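You operate a simulated robot arm through the tools that you are given. There is no shell and no other tool.

Carry out the task below with a simulated robot arm. There is one attempt and no reset: what you move stays moved.

Task
Set the brake to bite in the green band, test it, and switch the white lamp on.
Fine: try the brake lever, turn the adjuster, then try the lever again; let the lever back.

The check looks at the end state, three seconds after you hand in, the way a careful person would. Anything else that was tipped, shoved, dropped, spilled or broken makes it a failure.

Robot
A 6-joint arm with a two-finger gripper, fixed in place. Base frame: the origin is on the floor under the middle of its stand, x ahead of it, y to its left, z up. Units: m, rad, N and s.
It reaches about 1.572 m from its shoulder. Its first joint turns from -2.897 to 2.897 rad. Payload 2.45 kg.
The tool frame sits at the grasp point between the pads (the TCP): z along the fingers, y along the line on which they close. The tips reach 0.02 m beyond it. The gripper opens to 0.14 m; its body begins 0.168 m behind the TCP.
Orientation is told as [roll, pitch, yaw] about the base's x, y, z axes, in that order, counted from this pose: with the fingers straight down and closing along the base's y, the tool's x points along the base's -x, its y along +y and its z along -z.

Tools
- The arm moves only by the tool step_arm. Its argument "deltas" is a list of rows, each a list of 6 numbers: the shift along the tool's x, y, z in m, then the turn, a rotation vector about the tool's x, y, z in rad. In form: [[dx, dy, dz, rx, ry, rz], ...]. A call has 1 to 20 rows; each row shifts and turns the commanded pose from where the row before left it, along the tool's axes as they then stand. "claw" is the finger opening in m, from 0 to 0.14, set as the call begins (left out, the last holds). Rows are played at 5 a second. More than 0.05 m and 0.15 rad between two rows, or a gripper value outside its range, and nothing of the call is played. A pose out of reach is approached as far as the arm can. The call stops where the force on the tool passes 40 N (or 10 N more than at its start, if that is more) or the arm is blocked; 0.2 s more then pass. Each finger travels about 0.045 m/s and halts on what it meets, pressing with about 30 N; the grip force reading is that of the motor and also rises with nothing between the fingers. The clock runs only during rows and for 0.2 s after the last one: add rows that do not move to give the fingers time. The reply holds the time, the measured pose of the TCP, the force on the tool along the base axes, the opening and the grip force, in the units named above and with some noise, with the torque about the TCP (base axes, N m) and any sound that the robot's microphone picked up, and new pictures: "show" is both (left out), scene, wrist or none.
- Cameras (640 x 400 px; columns grow to the right, rows downward): "scene" is fixed at [0.2211, -0.6502, 1.758]; the picture's right is [0.95, -0.31, 0.00], its down [-0.11, -0.34, -0.93] and it looks along [0.29, 0.89, -0.35] (base axes); focal length 309 px, centre (320, 200). "wrist" rides on the gripper at [0.078, 0.011, -0.209] in the tool frame; the picture's right is [-0.14, 0.99, 0.00], its down [-0.92, -0.13, -0.37] and it looks along [-0.37, -0.05, 0.93] (tool axes); focal length 280 px, centre (320, 200).
- pixel_to_xyz(camera, pixels): there is no depth. For up to 12 entries [column, row, z] of the newest picture of that camera ("zoom" is the newest enlarged one), the place [x, y] in the base frame at which the ray of that pixel passes the height z, good to about 0.002 m. No time passes.
- enlarge(camera, box): a new picture of the part [left, top, right, bottom] of that camera's present view, enlarged. No time passes.
- job_done(): hands the job in; it is judged then, once.

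Open the gripper and draw the arm clear of the work before you hand the job in, unless the task says otherwise.

The tools are called after "Request:" by a JSON object that holds its "name" and its "arguments". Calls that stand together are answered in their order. step_arm: Moves the arm, as the interface text tells. Its arguments: {"type":"object","properties":{"deltas":{"type":"array"},"claw":{"type":"number"},"show":{"type":"string","enum":["both","scene","wrist","none"]}},"required":["deltas"]} The other tools are called the same way: pixel_to_xyz (camera, pixels) gives the place at which the rays of pixels pass given heights; enlarge (camera, box) takes an enlarged picture of a part of a camera's view; job_done () hands the job in.

At the start:

```text
time: 0.0
eef_pos: [0.4695, 0.3167, 1.4622]
ee_rot: [0.0, 0.001, 0.001]
force: [-0.2, -0.6, 0.0]
wrist_torque: [0.01, -0.03, -0.01]
opening: 0.14
finger_force: 0.1
```

scene: 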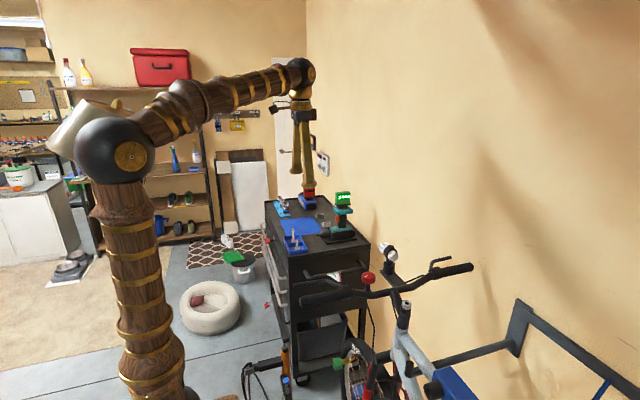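
wrist: 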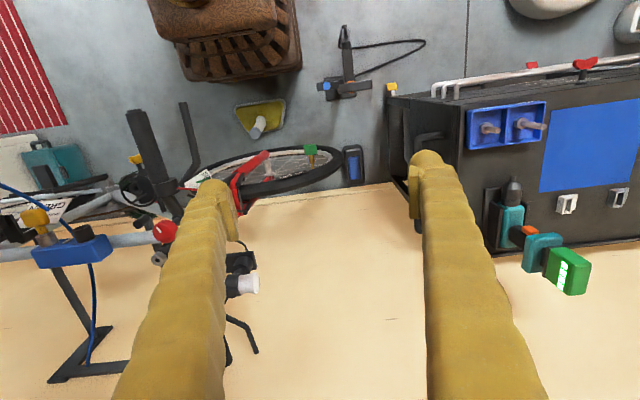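

I'll look closely at the bike handlebar region and the cart in the scene picture before moving anything.

Request:
{"name": "enlarge", "arguments": {"camera": "scene", "box": [280, 220, 500, 400]}}

Request:
{"name": "enlarge", "arguments": {"camera": "wrist", "box": [0, 80, 280, 400]}}

Request:
{"name": "enlarge", "arguments": {"camera": "scene", "box": [250, 160, 400, 270]}}

```text
2.22 times, centred on (390, 310) of scene
```

zoom: 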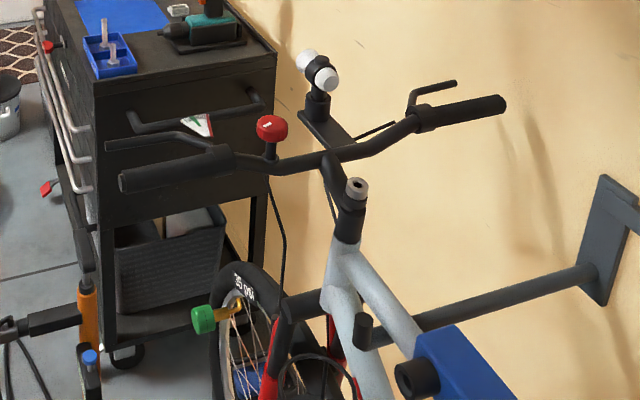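

```text
1.25 times, centred on (140, 240) of wrist
```

zoom: 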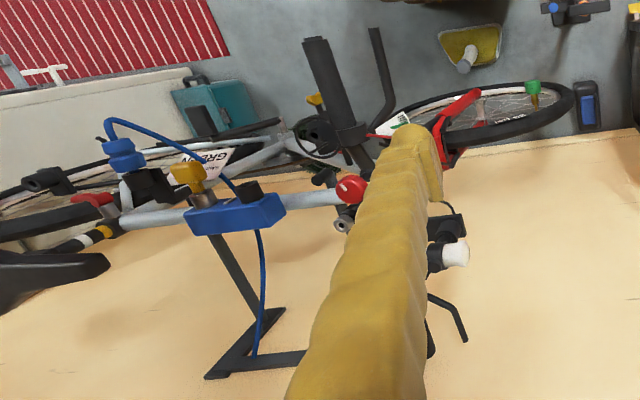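

```text
3.64 times, centred on (325, 215) of scene
```

zoom: 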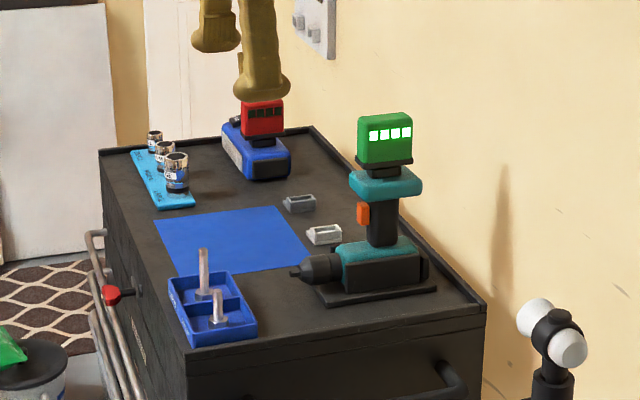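

The bike's handlebar with two levers, a red knob, a small red/white/green tag and a lamp are visible around scene (300-470, 240-310). I enlarge further to identify the gauge, adjuster and lamp.

Request:
{"name": "enlarge", "arguments": {"camera": "scene", "box": [290, 240, 390, 302]}}

Request:
{"name": "enlarge", "arguments": {"camera": "scene", "box": [320, 320, 450, 400]}}

Request:
{"name": "enlarge", "arguments": {"camera": "scene", "box": [370, 230, 480, 300]}}

Request:
{"name": "enlarge", "arguments": {"camera": "wrist", "box": [110, 90, 270, 190]}}

Request:
{"name": "enlarge", "arguments": {"camera": "scene", "box": [270, 120, 370, 190]}}

```text
6.40 times, centred on (340, 271) of scene
```

zoom: 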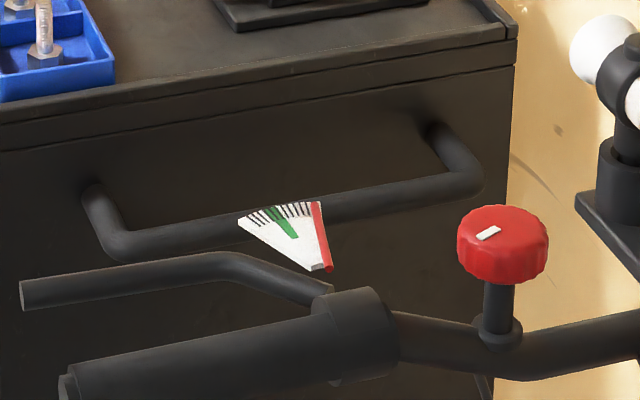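

```text
4.92 times, centred on (385, 360) of scene
```

zoom: 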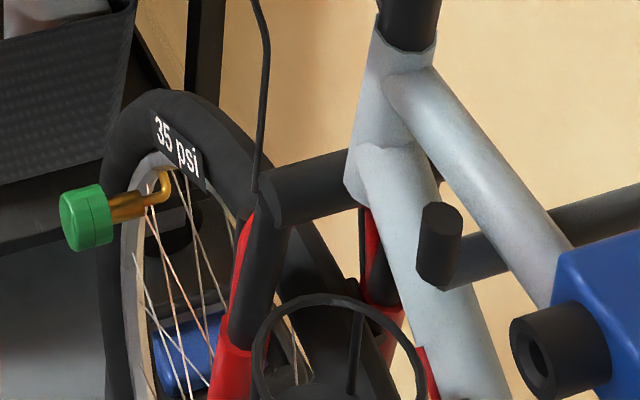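

```text
5.71 times, centred on (425, 265) of scene
```

zoom: 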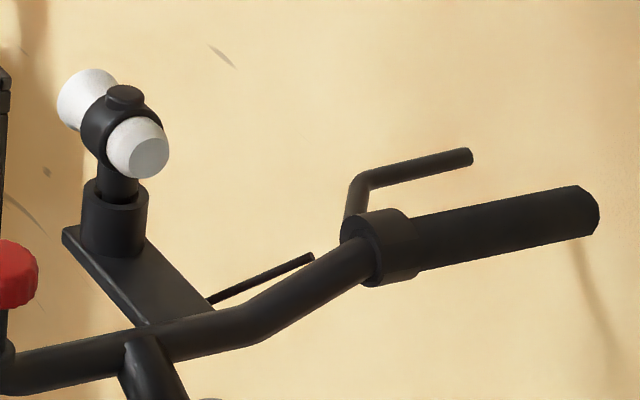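

```text
4.00 times, centred on (190, 140) of wrist
```

zoom: 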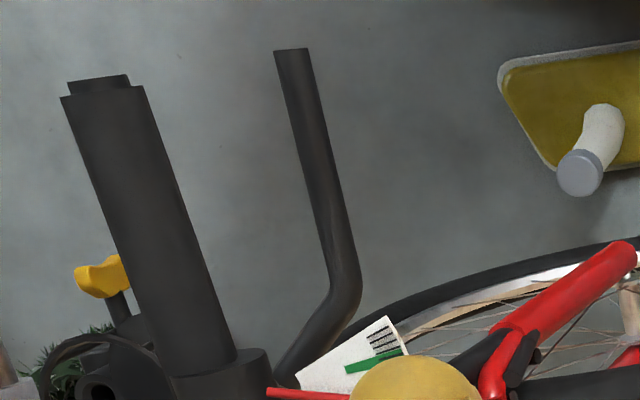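

```text
5.71 times, centred on (320, 155) of scene
```

zoom: 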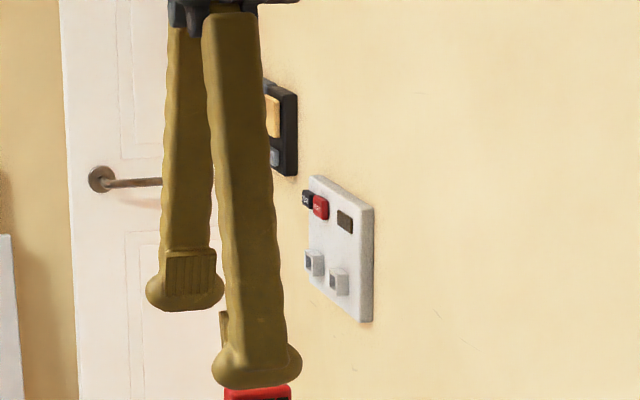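

The fan-shaped dial with green band and red needle sits by the near lever's pivot (scene ~(334,276)), the red knurled knob is at about (0.585, 0.02, 1.23), and the lamp is on a stem at scene (390,255). I move the gripper sideways, staying high, to look at these from above with the wrist camera.

Request:
{"name": "step_arm", "arguments": {"deltas": [[0, -0.04, -0.02, 0, 0, 0], [0, -0.04, -0.02, 0, 0, 0], [0, -0.04, -0.02, 0, 0, 0], [0, -0.04, -0.02, 0, 0, 0], [0, 0, 0, 0, 0, 0]], "show": "both"}}

```text
time: 1.2
eef_pos: [0.4666, 0.1568, 1.5422]
ee_rot: [0.0, 0.0, 0.0]
force: [0.4, 0.0, -0.9]
wrist_torque: [0.03, -0.01, 0.03]
opening: 0.1397
finger_force: 0.0
```

scene: 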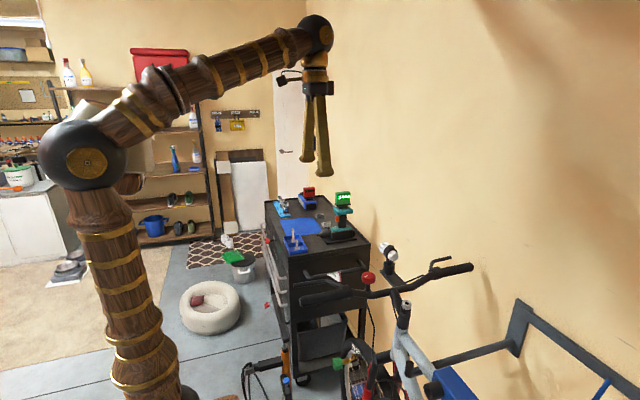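
wrist: 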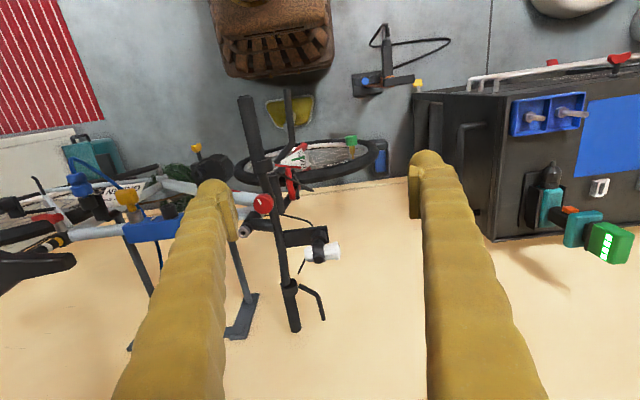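

The handlebar runs from wrist pixel (245,100) to (292,330), with the dial near (295,155) and the lamp at (320,252). I enlarge those and move a bit further over the bar.

Request:
{"name": "step_arm", "arguments": {"deltas": [[0, -0.04, 0, 0, 0, 0], [0, -0.04, 0, 0, 0, 0], [0, -0.03, 0, 0, 0, 0], [0, 0, 0, 0, 0, 0]], "show": "wrist"}}

Request:
{"name": "enlarge", "arguments": {"camera": "wrist", "box": [250, 80, 410, 180]}}

Request:
{"name": "enlarge", "arguments": {"camera": "wrist", "box": [260, 170, 420, 270]}}

```text
time: 2.2
eef_pos: [0.4655, 0.0463, 1.5394]
ee_rot: [-0.001, 0.0, -0.001]
force: [-0.8, -0.3, -0.1]
wrist_torque: [0.01, -0.01, -0.05]
opening: 0.1397
finger_force: 0.1
```

wrist: 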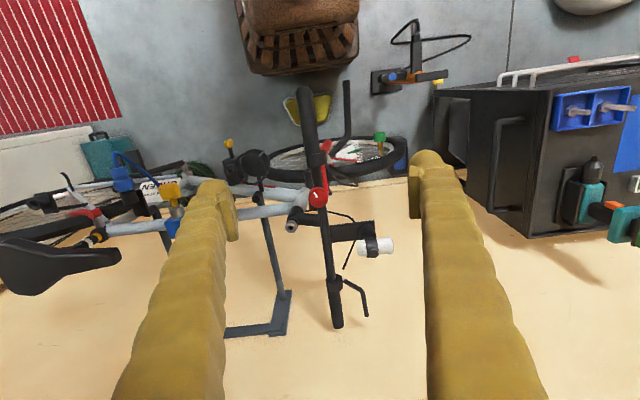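

```text
4.00 times, centred on (330, 130) of wrist
```

zoom: 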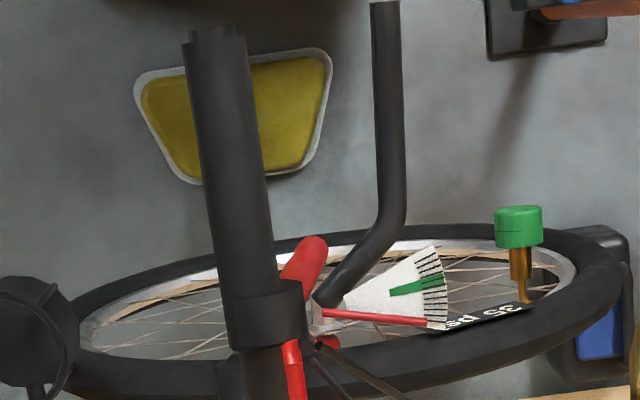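

```text
4.00 times, centred on (340, 220) of wrist
```

zoom: 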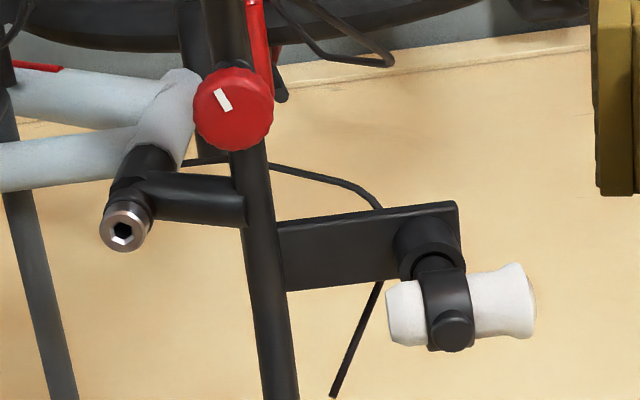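

The dial, needle (at rest edge), red knob (318,197) and lamp with its top button (372,252) are now clear. I compute positions at plausible heights.

Request:
{"name": "pixel_to_xyz", "arguments": {"camera": "wrist", "pixels": [[318, 197, 1.24], [346, 82, 1.2], [348, 130, 1.2], [331, 155, 1.2], [304, 90, 1.2], [318, 160, 1.2], [372, 252, 1.26], [337, 325, 1.2], [330, 230, 1.2], [340, 155, 1.2], [290, 226, 1.25], [355, 150, 1.2]]}}

Request:
{"name": "pixel_to_xyz", "arguments": {"camera": "scene", "pixels": [[368, 277, 1.24], [368, 277, 1.22], [293, 287, 1.2], [342, 285, 1.2], [334, 276, 1.2], [301, 299, 1.2], [391, 247, 1.26], [404, 304, 1.25], [472, 266, 1.2], [449, 257, 1.2]]}}

```text
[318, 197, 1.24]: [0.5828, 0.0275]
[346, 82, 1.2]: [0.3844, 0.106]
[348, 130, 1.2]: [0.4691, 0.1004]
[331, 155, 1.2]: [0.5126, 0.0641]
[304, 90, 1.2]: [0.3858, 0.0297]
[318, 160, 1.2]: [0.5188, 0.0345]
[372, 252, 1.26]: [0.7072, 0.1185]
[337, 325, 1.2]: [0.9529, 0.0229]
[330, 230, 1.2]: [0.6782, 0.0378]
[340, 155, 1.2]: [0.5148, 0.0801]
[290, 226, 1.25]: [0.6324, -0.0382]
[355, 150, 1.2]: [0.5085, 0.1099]
```

```text
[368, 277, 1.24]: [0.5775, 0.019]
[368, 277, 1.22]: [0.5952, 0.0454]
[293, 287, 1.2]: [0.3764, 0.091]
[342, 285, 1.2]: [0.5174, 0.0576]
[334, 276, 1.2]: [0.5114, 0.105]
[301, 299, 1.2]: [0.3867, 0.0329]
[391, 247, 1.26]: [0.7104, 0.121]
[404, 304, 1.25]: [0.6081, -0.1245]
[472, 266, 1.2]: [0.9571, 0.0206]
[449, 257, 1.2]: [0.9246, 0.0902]
```

Positions agree between cameras: lever tip ~(0.38, 0.10, 1.2), pivot ~(0.513, 0.063), knob ~(0.582, 0.026, 1.235), lamp button ~(0.709, 0.12, 1.26). I go lower with the wrist camera for a closer look before touching anything.

Request:
{"name": "step_arm", "arguments": {"deltas": [[0, 0.02, 0.04, 0, 0, 0], [0, 0.02, 0.04, 0, 0, 0], [0, 0, 0.04, 0, 0, 0], [0, 0, 0, 0, 0, 0]], "show": "both"}}

Request:
{"name": "enlarge", "arguments": {"camera": "wrist", "box": [230, 80, 390, 180]}}

Request:
{"name": "enlarge", "arguments": {"camera": "wrist", "box": [240, 170, 400, 270]}}

Request:
{"name": "enlarge", "arguments": {"camera": "wrist", "box": [240, 240, 400, 340]}}

```text
time: 3.2
eef_pos: [0.4694, 0.0871, 1.4207]
ee_rot: [0.0, 0.001, -0.001]
force: [1.1, 0.4, -0.4]
wrist_torque: [-0.01, 0.03, -0.03]
opening: 0.14
finger_force: 0.0
```

scene: 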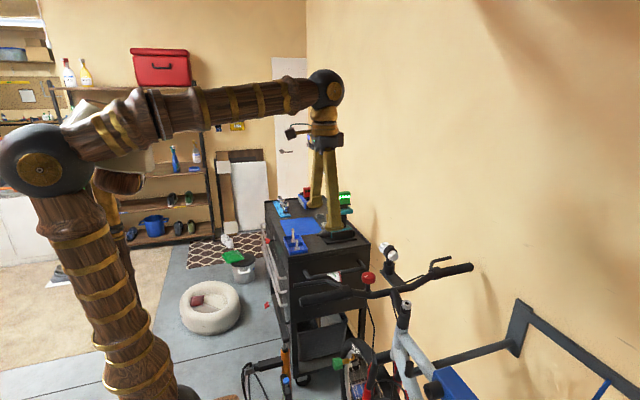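
wrist: 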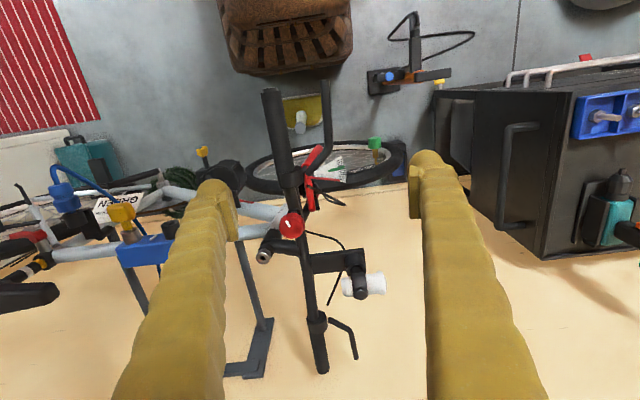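

```text
4.00 times, centred on (310, 130) of wrist
```

zoom: 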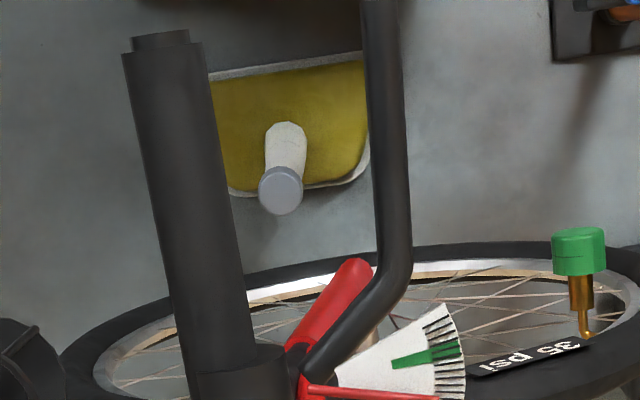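

```text
4.00 times, centred on (320, 220) of wrist
```

zoom: 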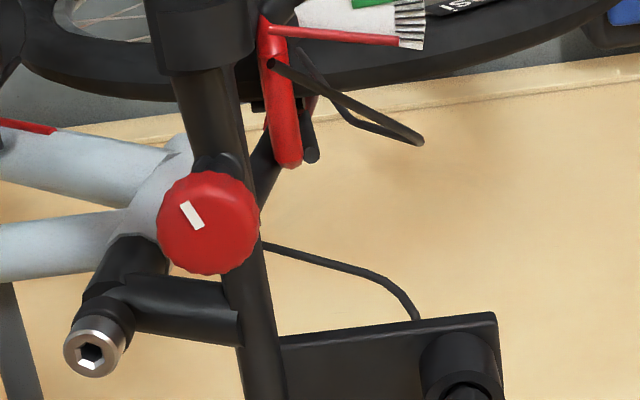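

```text
4.00 times, centred on (320, 290) of wrist
```

zoom: 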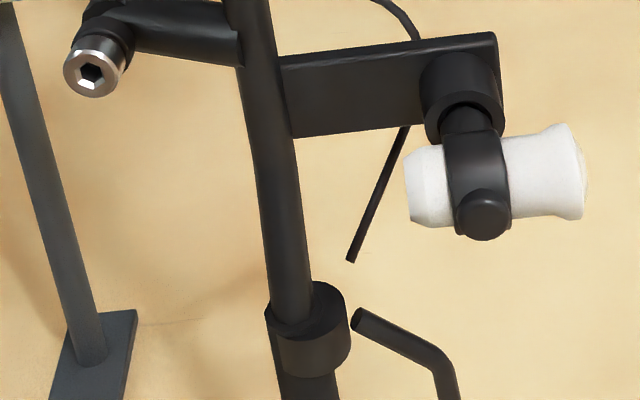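

I enlarge the lamp maximally in both views to find how it switches.

Request:
{"name": "enlarge", "arguments": {"camera": "scene", "box": [370, 235, 418, 265]}}

Request:
{"name": "enlarge", "arguments": {"camera": "wrist", "box": [330, 250, 402, 295]}}

Request:
{"name": "enlarge", "arguments": {"camera": "scene", "box": [320, 258, 384, 298]}}

Request:
{"name": "enlarge", "arguments": {"camera": "wrist", "box": [0, 130, 240, 300]}}

```text
13.33 times, centred on (394, 250) of scene
```

zoom: 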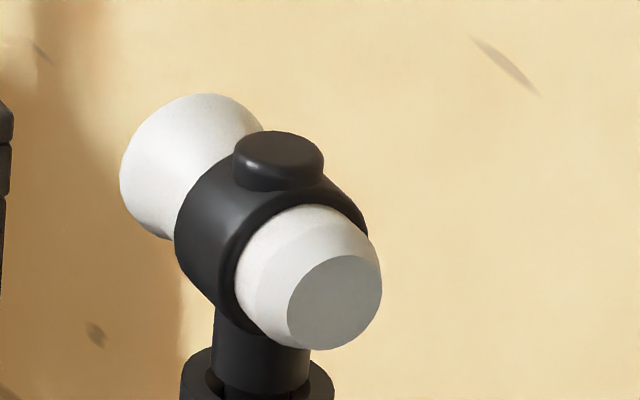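

```text
8.89 times, centred on (366, 272) of wrist
```

zoom: 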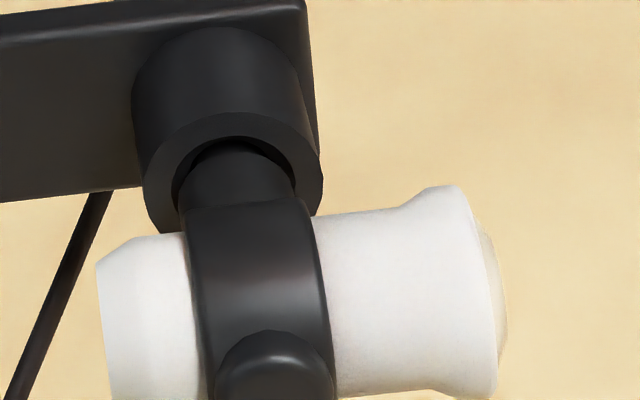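

```text
10.00 times, centred on (352, 278) of scene
```

zoom: 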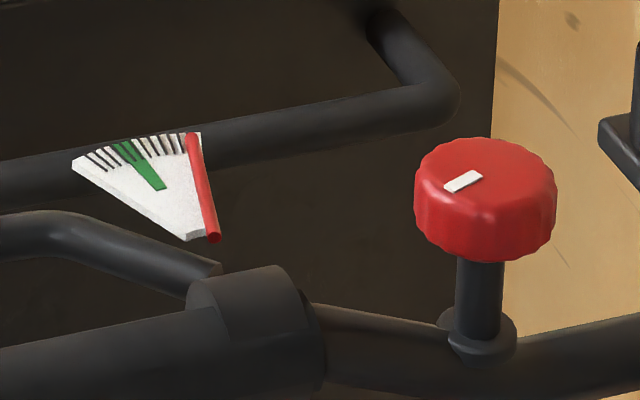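

```text
2.35 times, centred on (120, 215) of wrist
```

zoom: 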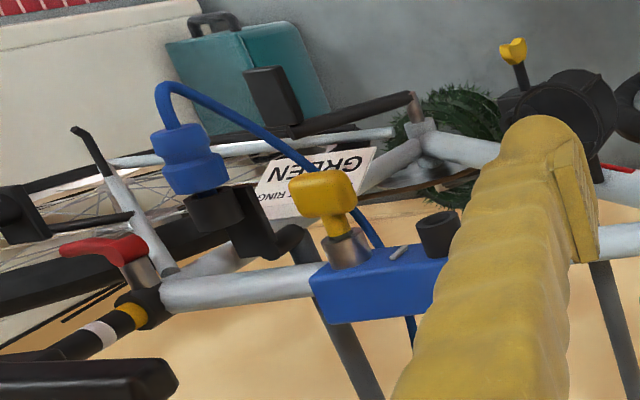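

The lamp has a black push button on top of its collar; the red knob near the bar is the adjuster candidate. First the lever: I close the fingers and move to above the +y side of the lever, (0.405, 0.20, 1.40).

Request:
{"name": "step_arm", "arguments": {"deltas": [[0.02, 0.04, 0, 0, 0, 0], [0.02, 0.04, 0, 0, 0, 0], [0.024, 0.033, 0, 0, 0, 0], [0, 0, 0.03, 0, 0, 0], [0, 0, 0, 0, 0, 0], [0, 0, 0, 0, 0, 0]], "claw": 0, "show": "both"}}

```text
time: 4.6
eef_pos: [0.4041, 0.1997, 1.3919]
ee_rot: [0.002, 0.002, 0.0]
force: [0.5, -1.2, 0.9]
wrist_torque: [-0.03, 0.02, -0.02]
opening: 0.0156
finger_force: 0.1
```

scene: 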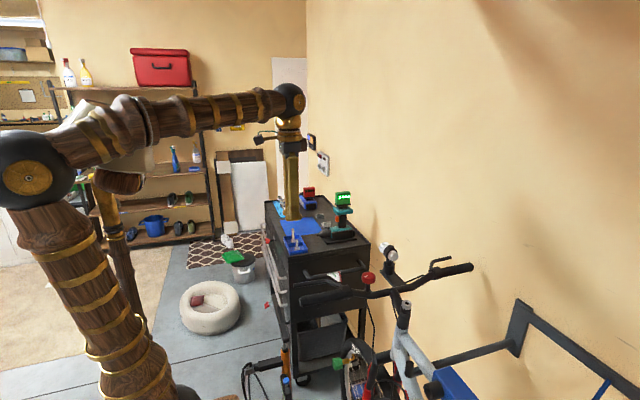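
wrist: 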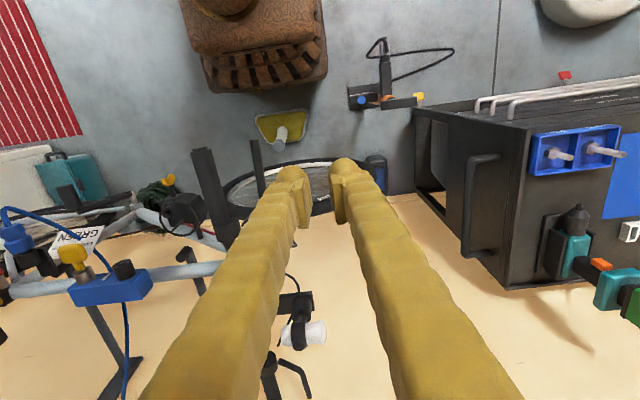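

Fingers nearly closed and above clear space in front of the lever. I descend to TCP z≈1.19 beside the lever, 5 cm away.

Request:
{"name": "step_arm", "arguments": {"deltas": [[0, 0, 0.04, 0, 0, 0], [0, 0, 0.04, 0, 0, 0], [0, 0, 0.04, 0, 0, 0], [0, 0, 0.04, 0, 0, 0], [0, 0, 0.04, 0, 0, 0], [0, 0, 0, 0, 0, 0]], "claw": 0, "show": "both"}}

Request:
{"name": "enlarge", "arguments": {"camera": "scene", "box": [270, 230, 382, 300]}}

```text
time: 6.0
eef_pos: [0.4047, 0.2001, 1.188]
ee_rot: [0.0, -0.001, 0.0]
force: [0.3, 0.6, 0.7]
wrist_torque: [-0.03, 0.01, 0.04]
opening: 0.0002
finger_force: 29.5
```

scene: 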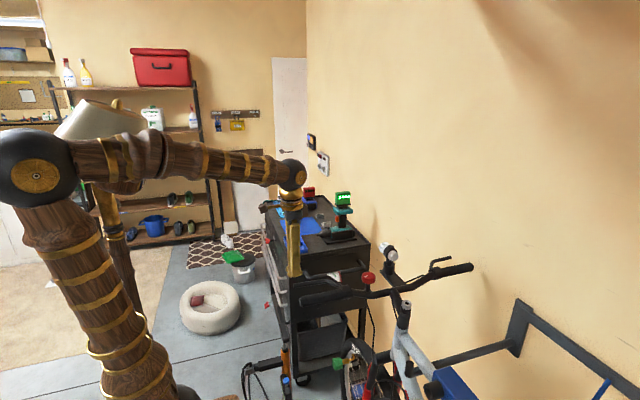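
wrist: 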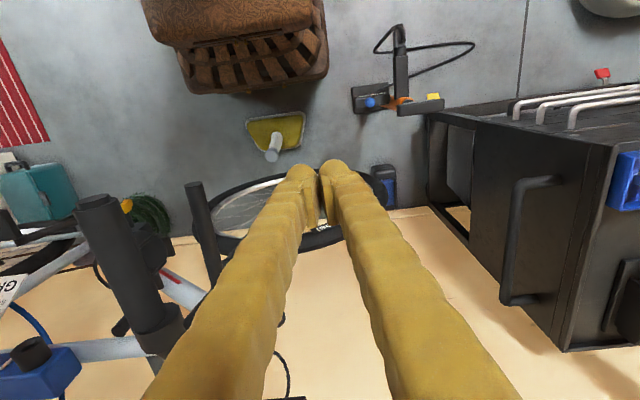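

```text
5.71 times, centred on (326, 265) of scene
```

zoom: 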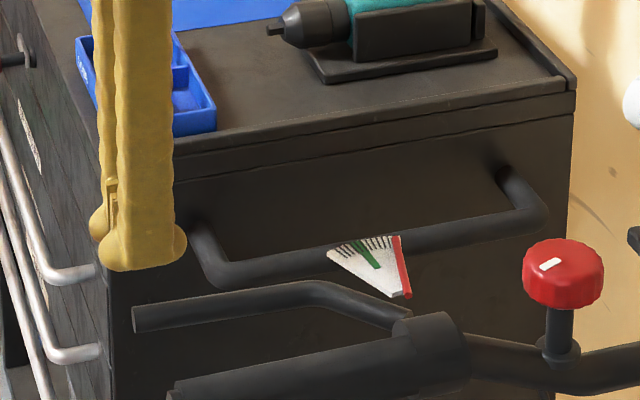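

The fingertip hangs in front of the lever; I check the lever tip position/height via both cameras.

Request:
{"name": "pixel_to_xyz", "arguments": {"camera": "wrist", "pixels": [[194, 184, 1.19], [194, 184, 1.2], [194, 184, 1.21], [213, 250, 1.19], [213, 250, 1.2], [96, 200, 1.2]]}}

Request:
{"name": "pixel_to_xyz", "arguments": {"camera": "zoom", "pixels": [[136, 318, 1.19], [136, 318, 1.2], [136, 318, 1.21], [310, 294, 1.19], [310, 294, 1.2], [310, 294, 1.21]]}}

```text
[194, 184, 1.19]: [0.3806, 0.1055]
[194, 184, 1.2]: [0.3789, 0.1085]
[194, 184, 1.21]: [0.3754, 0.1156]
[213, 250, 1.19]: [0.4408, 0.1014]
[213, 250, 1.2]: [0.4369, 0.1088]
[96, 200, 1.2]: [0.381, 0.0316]
```

```text
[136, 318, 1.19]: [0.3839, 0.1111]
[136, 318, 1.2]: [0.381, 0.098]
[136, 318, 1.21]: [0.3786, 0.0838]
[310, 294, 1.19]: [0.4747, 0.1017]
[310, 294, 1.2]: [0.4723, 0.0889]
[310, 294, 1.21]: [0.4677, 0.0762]
```

Lever tip is at ≈(0.381, 0.106, 1.193), so the finger height is right. I approach along -y to near contact.

Request:
{"name": "step_arm", "arguments": {"deltas": [[0, -0.02, 0, 0, 0, 0], [0, -0.02, 0, 0, 0, 0], [0, -0.005, 0, 0, 0, 0], [0, -0.005, 0, 0, 0, 0], [0, 0, 0, 0, 0, 0]], "show": "scene"}}

Request:
{"name": "enlarge", "arguments": {"camera": "scene", "box": [270, 240, 366, 300]}}

```text
time: 7.2
eef_pos: [0.4058, 0.1509, 1.191]
ee_rot: [0.0, 0.001, 0.0]
force: [-0.1, -0.4, -0.4]
wrist_torque: [0.0, 0.0, 0.01]
opening: 0.0
finger_force: 29.8
```

scene: 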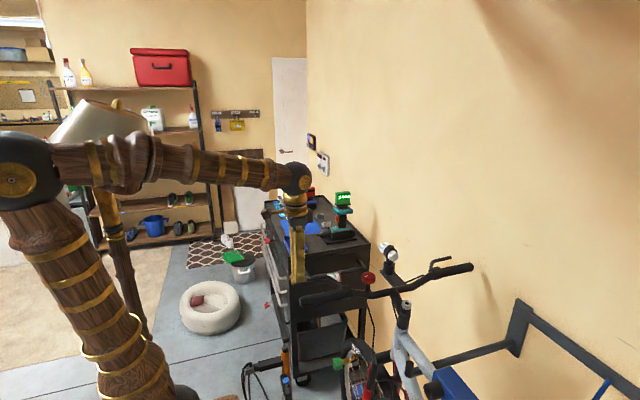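

```text
6.67 times, centred on (318, 270) of scene
```

zoom: 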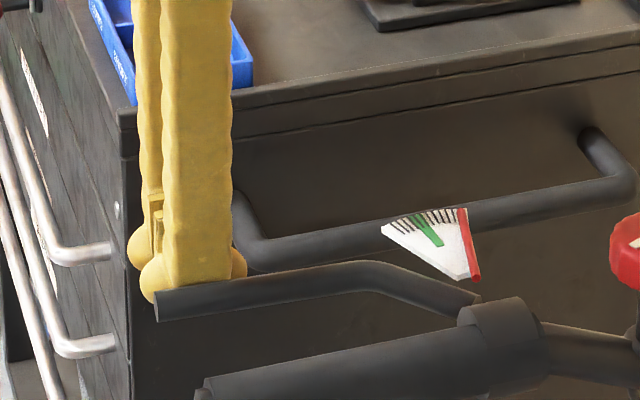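

No contact yet (force ≈0). I push on in small steps of 4 mm and watch force and needle.

Request:
{"name": "step_arm", "arguments": {"deltas": [[0, -0.004, 0, 0, 0, 0], [0, -0.004, 0, 0, 0, 0], [0, -0.004, 0, 0, 0, 0], [0, 0, 0, 0, 0, 0]], "show": "none"}}

Request:
{"name": "enlarge", "arguments": {"camera": "scene", "box": [270, 240, 366, 300]}}

```text
time: 8.2
eef_pos: [0.4062, 0.1397, 1.1901]
ee_rot: [-0.002, 0.0, 0.0]
force: [-0.5, -0.5, -0.2]
wrist_torque: [-0.02, 0.0, 0.01]
opening: 0.0001
finger_force: 29.0
```

```text
6.67 times, centred on (318, 270) of scene
```

zoom: 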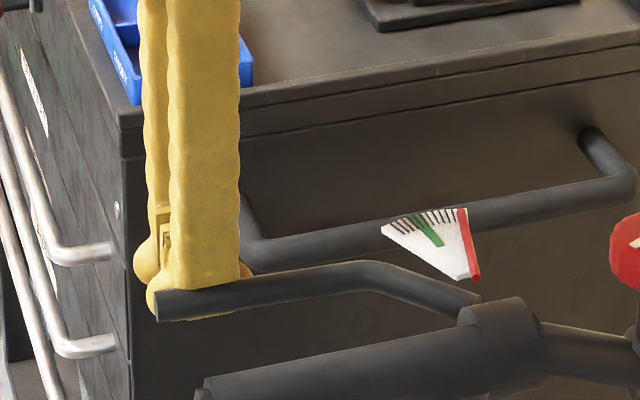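

Still no force at y=0.140. I go on in 3 mm steps.

Request:
{"name": "step_arm", "arguments": {"deltas": [[0, -0.003, 0, 0, 0, 0], [0, -0.003, 0, 0, 0, 0], [0, 0, 0, 0, 0, 0]], "show": "none"}}

Request:
{"name": "enlarge", "arguments": {"camera": "scene", "box": [270, 240, 366, 300]}}

```text
time: 9.0
eef_pos: [0.4055, 0.1328, 1.1915]
ee_rot: [0.001, 0.0, 0.0]
force: [-0.1, -0.1, 0.1]
wrist_torque: [0.03, -0.01, -0.01]
opening: 0.0
finger_force: 29.4
```

```text
6.67 times, centred on (318, 270) of scene
```

zoom: 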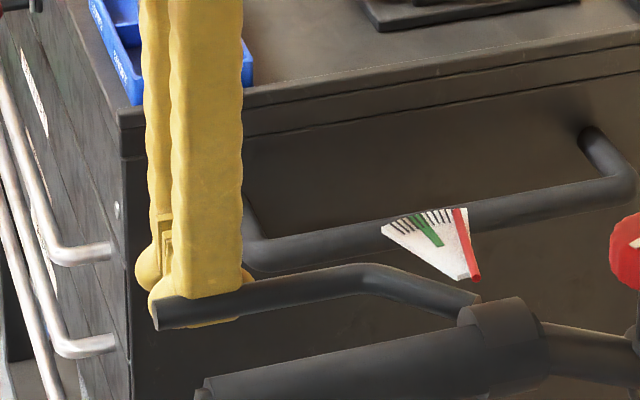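

The lever has begun moving (needle tip shifted from zoom col 463 to 457) with almost no force. I continue in small steps, reading force each time.

Request:
{"name": "step_arm", "arguments": {"deltas": [[0, -0.003, 0, 0, 0, 0], [0, -0.003, 0, 0, 0, 0], [0, 0, 0, 0, 0, 0]], "show": "none"}}

Request:
{"name": "enlarge", "arguments": {"camera": "scene", "box": [310, 255, 374, 295]}}

```text
time: 9.8
eef_pos: [0.405, 0.1272, 1.1908]
ee_rot: [0.0, 0.0, -0.001]
force: [-0.2, 0.9, -0.5]
wrist_torque: [0.0, 0.0, 0.0]
opening: 0.0
finger_force: 28.7
```

```text
10.00 times, centred on (342, 275) of scene
```

zoom: 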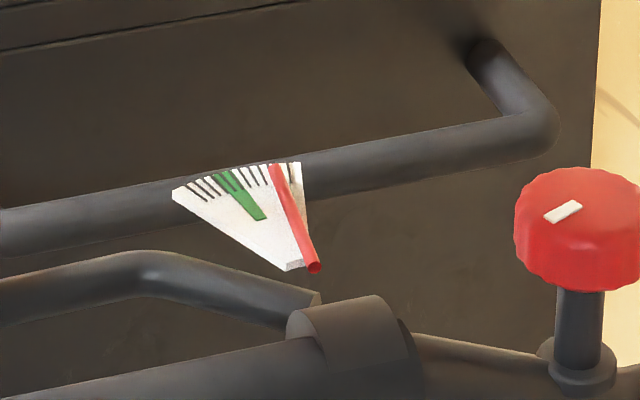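

Needle sweeps toward the green with still ~0.9 N. I go on stepping, with a tighter enlargement of the dial.

Request:
{"name": "step_arm", "arguments": {"deltas": [[0, -0.003, 0, 0, 0, 0], [0, 0, 0, 0, 0, 0]], "show": "none"}}

Request:
{"name": "enlarge", "arguments": {"camera": "scene", "box": [320, 266, 352, 286]}}

```text
time: 10.4
eef_pos: [0.4041, 0.1234, 1.1905]
ee_rot: [-0.001, 0.001, -0.001]
force: [-0.2, 1.1, 0.3]
wrist_torque: [-0.02, 0.0, 0.03]
opening: 0.0
finger_force: 29.6
```

```text
16.00 times, centred on (336, 276) of scene
```

zoom: 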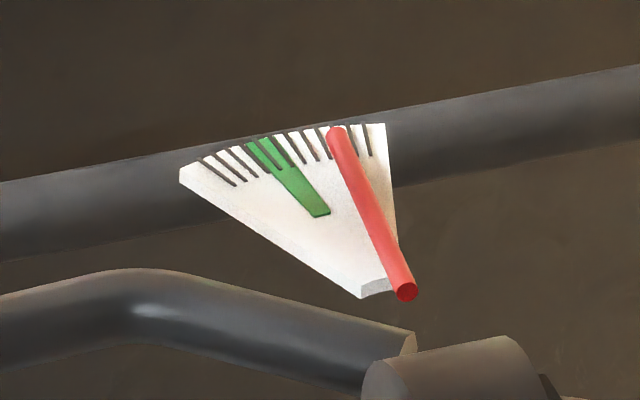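

Needle is partway to the green, force ≈1 N (spring only). I continue step by step.

Request:
{"name": "step_arm", "arguments": {"deltas": [[0, -0.003, 0, 0, 0, 0], [0, 0, 0, 0, 0, 0]], "show": "none"}}

Request:
{"name": "enlarge", "arguments": {"camera": "scene", "box": [320, 266, 352, 286]}}

Request:
{"name": "step_arm", "arguments": {"deltas": [[0, -0.003, 0, 0, 0, 0], [0, 0, 0, 0, 0, 0]], "show": "none"}}

Request:
{"name": "enlarge", "arguments": {"camera": "scene", "box": [320, 266, 352, 286]}}

```text
time: 11.0
eef_pos: [0.4037, 0.1196, 1.1909]
ee_rot: [-0.001, -0.001, 0.0]
force: [-0.1, 1.1, 0.4]
wrist_torque: [0.02, 0.0, -0.02]
opening: 0.0
finger_force: 29.6
```

```text
16.00 times, centred on (336, 276) of scene
```

zoom: 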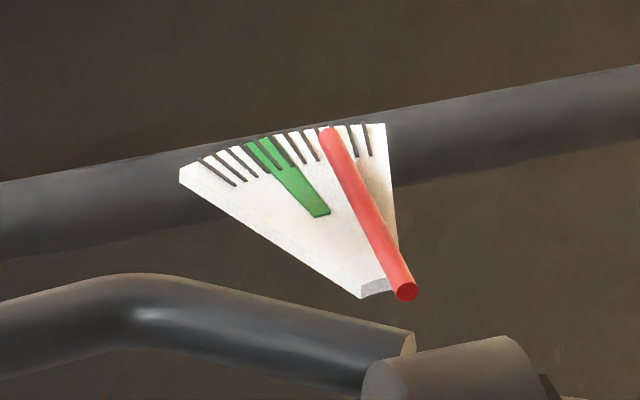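

```text
time: 11.6
eef_pos: [0.4048, 0.1169, 1.1896]
ee_rot: [-0.002, 0.001, 0.001]
force: [-0.6, 1.2, 0.1]
wrist_torque: [0.01, 0.03, 0.01]
opening: 0.0001
finger_force: 29.7
```

```text
16.00 times, centred on (336, 276) of scene
```

zoom: 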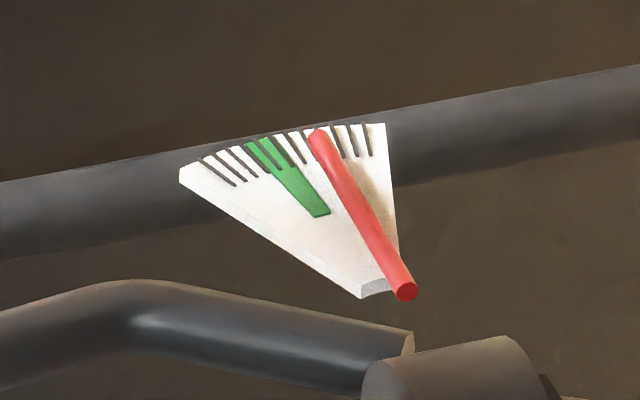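

Force still only ~1.2 N; needle just short of the green. I continue.

Request:
{"name": "step_arm", "arguments": {"deltas": [[0, -0.003, 0, 0, 0, 0], [0, 0, 0, 0, 0, 0]], "show": "none"}}

Request:
{"name": "enlarge", "arguments": {"camera": "scene", "box": [320, 266, 352, 286]}}

Request:
{"name": "step_arm", "arguments": {"deltas": [[0, -0.003, 0, 0, 0, 0], [0, 0, 0, 0, 0, 0]], "show": "none"}}

Request:
{"name": "enlarge", "arguments": {"camera": "scene", "box": [320, 266, 352, 286]}}

Request:
{"name": "step_arm", "arguments": {"deltas": [[0, -0.003, 0, 0, 0, 0], [0, 0, 0, 0, 0, 0]], "show": "none"}}

Request:
{"name": "enlarge", "arguments": {"camera": "scene", "box": [320, 266, 352, 286]}}

```text
time: 12.2
eef_pos: [0.4047, 0.1143, 1.1902]
ee_rot: [0.001, 0.0, 0.0]
force: [-0.6, 1.8, 0.1]
wrist_torque: [-0.01, -0.03, -0.01]
opening: 0.0002
finger_force: 29.5
```

```text
16.00 times, centred on (336, 276) of scene
```

zoom: 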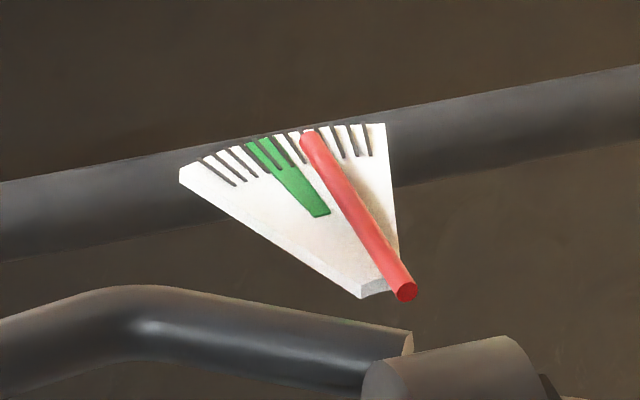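

```text
time: 12.8
eef_pos: [0.4058, 0.1102, 1.1912]
ee_rot: [0.001, 0.0, 0.0]
force: [-1.0, 0.5, -0.2]
wrist_torque: [0.01, 0.01, 0.0]
opening: 0.0
finger_force: 29.4
```

```text
16.00 times, centred on (336, 276) of scene
```

zoom: 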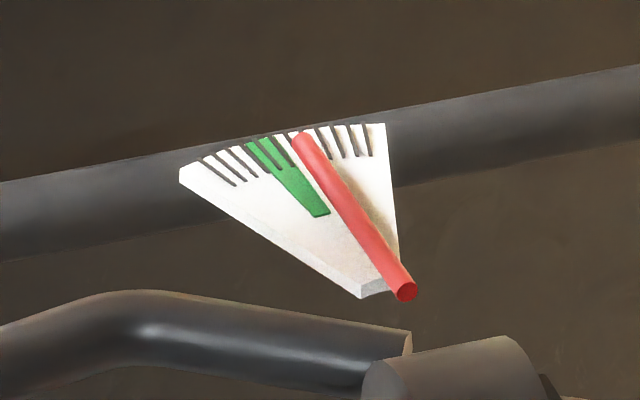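

```text
time: 13.4
eef_pos: [0.4045, 0.1092, 1.1923]
ee_rot: [0.0, 0.001, 0.002]
force: [0.1, 1.3, -0.3]
wrist_torque: [0.02, -0.01, 0.0]
opening: 0.0
finger_force: 29.1
```

```text
16.00 times, centred on (336, 276) of scene
```

zoom: 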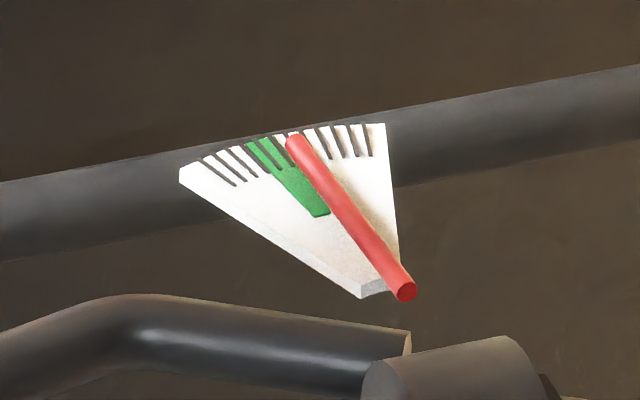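

Still only spring force with the needle at the green's right edge, so it has not bitten yet. I continue through the green band.

Request:
{"name": "step_arm", "arguments": {"deltas": [[0, -0.003, 0, 0, 0, 0], [0, 0, 0, 0, 0, 0]], "show": "none"}}

Request:
{"name": "enlarge", "arguments": {"camera": "scene", "box": [320, 266, 352, 286]}}

Request:
{"name": "step_arm", "arguments": {"deltas": [[0, -0.003, 0, 0, 0, 0], [0, 0, 0, 0, 0, 0]], "show": "none"}}

Request:
{"name": "enlarge", "arguments": {"camera": "scene", "box": [320, 266, 352, 286]}}

Request:
{"name": "step_arm", "arguments": {"deltas": [[0, -0.003, 0, 0, 0, 0], [0, 0, 0, 0, 0, 0]], "show": "none"}}

Request:
{"name": "enlarge", "arguments": {"camera": "scene", "box": [320, 266, 352, 286]}}

```text
time: 14.0
eef_pos: [0.4046, 0.1053, 1.1916]
ee_rot: [0.001, -0.001, 0.0]
force: [0.1, 1.1, 0.7]
wrist_torque: [-0.04, 0.0, 0.01]
opening: 0.0
finger_force: 29.2
```

```text
16.00 times, centred on (336, 276) of scene
```

zoom: 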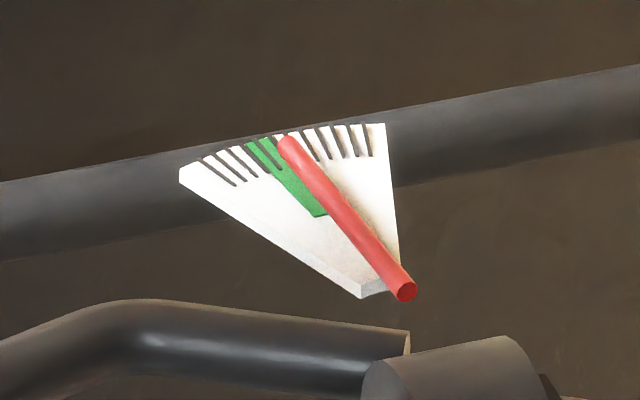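

```text
time: 14.6
eef_pos: [0.4048, 0.1021, 1.193]
ee_rot: [0.0, 0.0, 0.0]
force: [0.1, 1.4, -0.2]
wrist_torque: [0.0, 0.02, 0.0]
opening: 0.0001
finger_force: 29.4
```

```text
16.00 times, centred on (336, 276) of scene
```

zoom: 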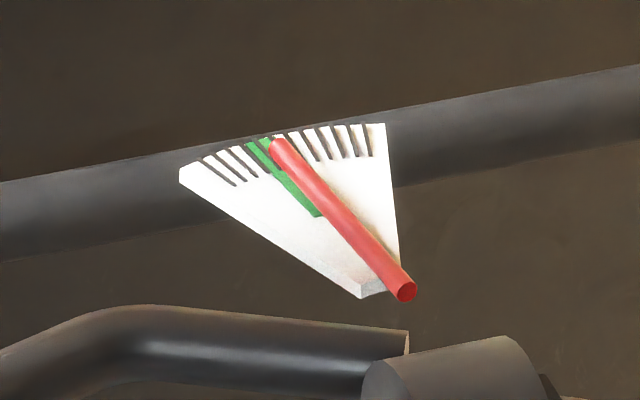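

```text
time: 15.2
eef_pos: [0.4049, 0.0979, 1.1911]
ee_rot: [0.0, 0.0, 0.001]
force: [-0.5, 2.0, -0.6]
wrist_torque: [0.01, 0.0, 0.03]
opening: 0.0
finger_force: 29.5
```

```text
16.00 times, centred on (336, 276) of scene
```

zoom: 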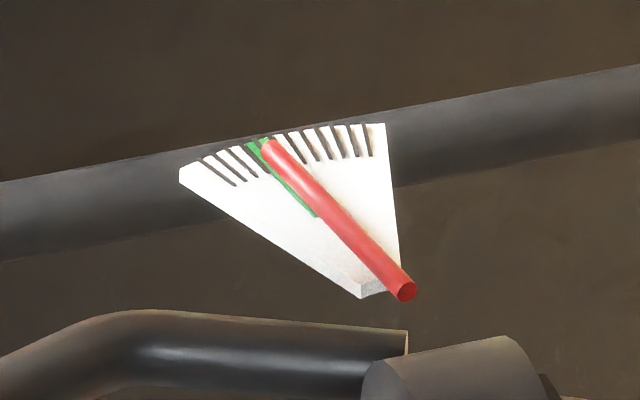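

The needle covers the green now at y≈0.098 with only ~1.5–2 N (no bite yet). I continue.

Request:
{"name": "step_arm", "arguments": {"deltas": [[0, -0.003, 0, 0, 0, 0], [0, 0, 0, 0, 0, 0]], "show": "none"}}

Request:
{"name": "enlarge", "arguments": {"camera": "scene", "box": [320, 266, 352, 286]}}

Request:
{"name": "step_arm", "arguments": {"deltas": [[0, -0.003, 0, 0, 0, 0], [0, 0, 0, 0, 0, 0]], "show": "none"}}

Request:
{"name": "enlarge", "arguments": {"camera": "scene", "box": [320, 266, 352, 286]}}

Request:
{"name": "step_arm", "arguments": {"deltas": [[0, -0.003, 0, 0, 0, 0], [0, 0, 0, 0, 0, 0]], "show": "scene"}}

Request:
{"name": "enlarge", "arguments": {"camera": "scene", "box": [320, 266, 352, 286]}}

```text
time: 15.8
eef_pos: [0.4056, 0.0972, 1.1927]
ee_rot: [0.0, 0.0, -0.001]
force: [-0.2, 0.5, 1.0]
wrist_torque: [-0.01, -0.04, 0.05]
opening: 0.0
finger_force: 29.7
```

```text
16.00 times, centred on (336, 276) of scene
```

zoom: 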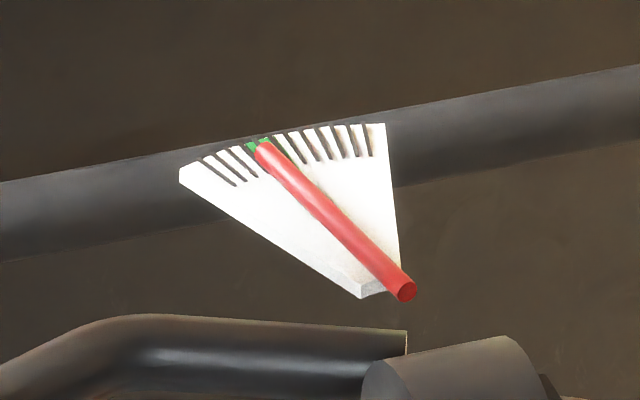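

```text
time: 16.4
eef_pos: [0.406, 0.0936, 1.1902]
ee_rot: [-0.001, -0.001, 0.0]
force: [-1.0, 1.9, 0.2]
wrist_torque: [0.02, -0.02, -0.01]
opening: 0.0
finger_force: 30.0
```

```text
16.00 times, centred on (336, 276) of scene
```

zoom: 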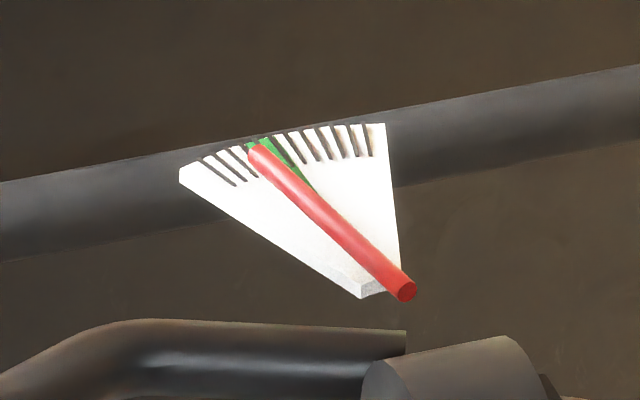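

```text
time: 17.0
eef_pos: [0.4059, 0.0911, 1.1919]
ee_rot: [0.0, 0.001, 0.0]
force: [-1.0, 0.1, -0.8]
wrist_torque: [0.01, 0.0, 0.01]
opening: 0.0
finger_force: 29.9
```

scene: 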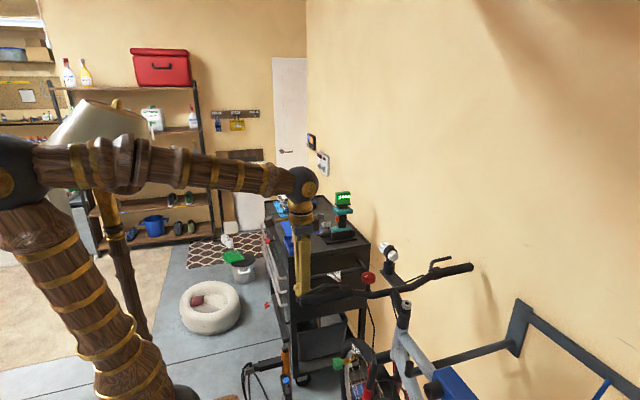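

```text
16.00 times, centred on (336, 276) of scene
```

zoom: 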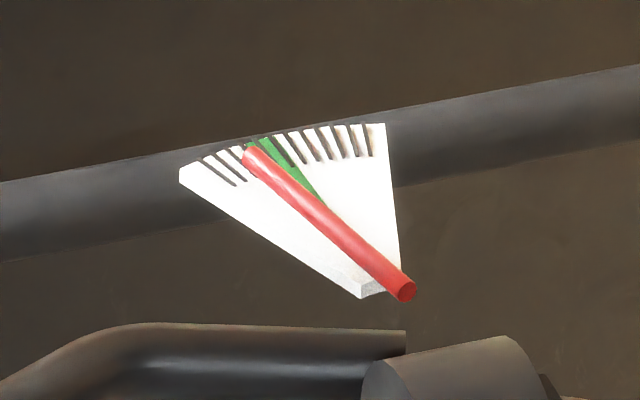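

Needle is leaving the green's left edge and there's still no bite: the brake is too slack. I carry on carefully in 2 mm steps to find where it bites (grip is still ~1 cm away).

Request:
{"name": "step_arm", "arguments": {"deltas": [[0, -0.003, 0, 0, 0, 0], [0, 0, 0, 0, 0, 0]], "show": "none"}}

Request:
{"name": "step_arm", "arguments": {"deltas": [[0, -0.002, 0, 0, 0, 0], [0, 0, 0, 0, 0, 0]], "show": "none"}}

Request:
{"name": "enlarge", "arguments": {"camera": "scene", "box": [320, 266, 352, 286]}}

Request:
{"name": "enlarge", "arguments": {"camera": "scene", "box": [270, 240, 366, 300]}}

```text
time: 17.6
eef_pos: [0.4051, 0.0885, 1.1933]
ee_rot: [0.001, 0.0, 0.0]
force: [-0.9, 6.5, 0.7]
wrist_torque: [0.0, -0.02, 0.04]
opening: 0.0001
finger_force: 29.5
```

```text
time: 18.2
eef_pos: [0.4039, 0.0864, 1.1923]
ee_rot: [-0.001, -0.004, 0.0]
force: [-6.0, 33.9, 15.3]
wrist_torque: [-0.41, -0.22, 0.32]
opening: 0.0001
finger_force: 29.1
```

```text
16.00 times, centred on (336, 276) of scene
```

zoom: 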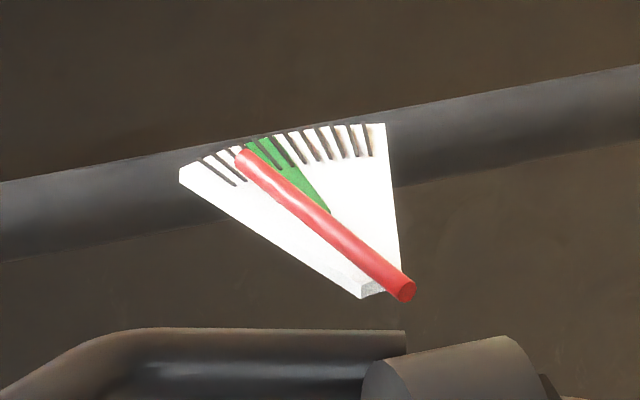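

```text
6.67 times, centred on (318, 270) of scene
```

zoom: 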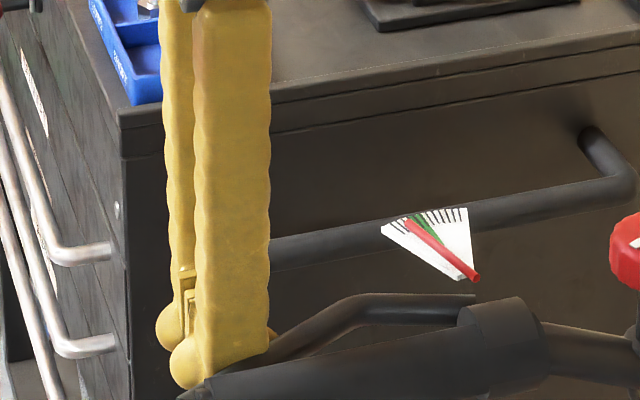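

Force jumped to 34 N at y=0.0864 with the needle past the green (tip at zoom (240,155)); I check with the wrist camera whether this is the bite, or the lever/finger touching the grip.

Request:
{"name": "step_arm", "arguments": {"deltas": [[0, 0.001, 0, 0, 0, 0]], "show": "wrist"}}

Request:
{"name": "enlarge", "arguments": {"camera": "wrist", "box": [200, 120, 360, 220]}}

Request:
{"name": "enlarge", "arguments": {"camera": "scene", "box": [280, 270, 344, 310]}}

```text
time: 18.6
eef_pos: [0.4042, 0.0872, 1.192]
ee_rot: [0.0, -0.001, 0.0]
force: [-13.8, 28.2, 5.9]
wrist_torque: [-0.23, -0.1, 0.06]
opening: 0.0
finger_force: 29.0
```

wrist: 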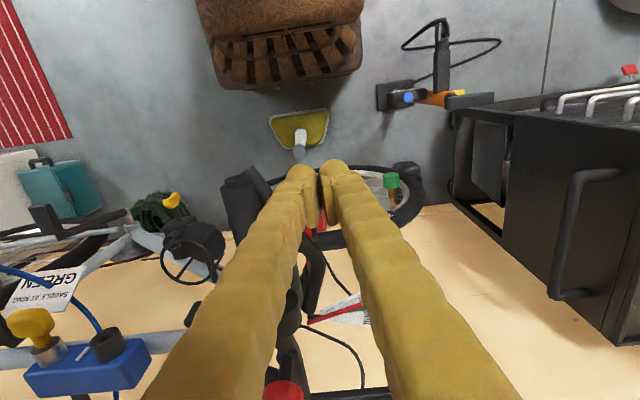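

```text
4.00 times, centred on (280, 170) of wrist
```

zoom: 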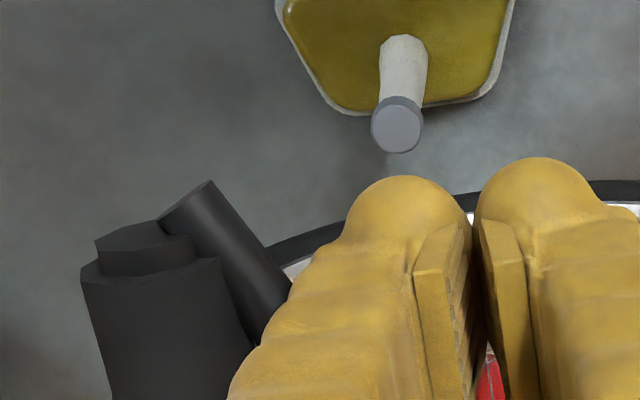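

```text
10.00 times, centred on (312, 290) of scene
```

zoom: 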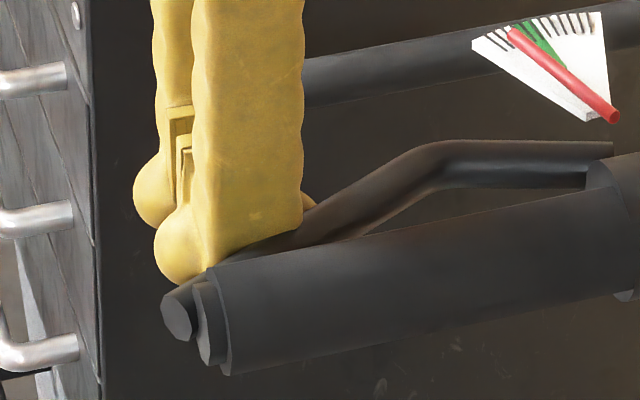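

The lever tip now sits right beside the grip end; the dial is visible between the fingers in the wrist picture around (340,312), which gives a truer top view of the needle. I enlarge it.

Request:
{"name": "enlarge", "arguments": {"camera": "wrist", "box": [290, 280, 386, 340]}}

Request:
{"name": "pixel_to_xyz", "arguments": {"camera": "wrist", "pixels": [[250, 168, 1.19], [250, 168, 1.2], [235, 182, 1.2], [260, 200, 1.2]]}}

```text
6.67 times, centred on (338, 310) of wrist
```

zoom: 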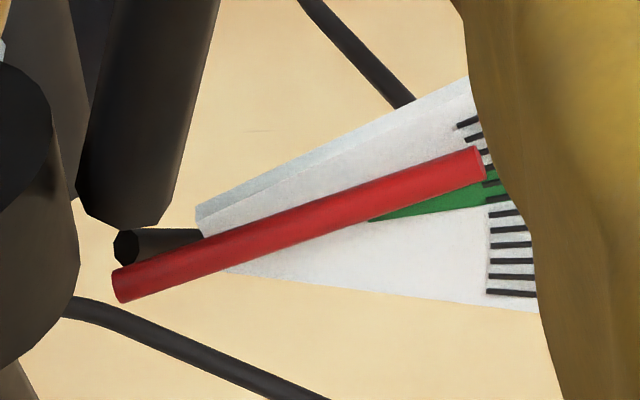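

```text
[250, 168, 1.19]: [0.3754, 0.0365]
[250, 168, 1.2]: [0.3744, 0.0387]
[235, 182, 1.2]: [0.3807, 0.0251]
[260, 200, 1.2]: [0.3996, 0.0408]
```

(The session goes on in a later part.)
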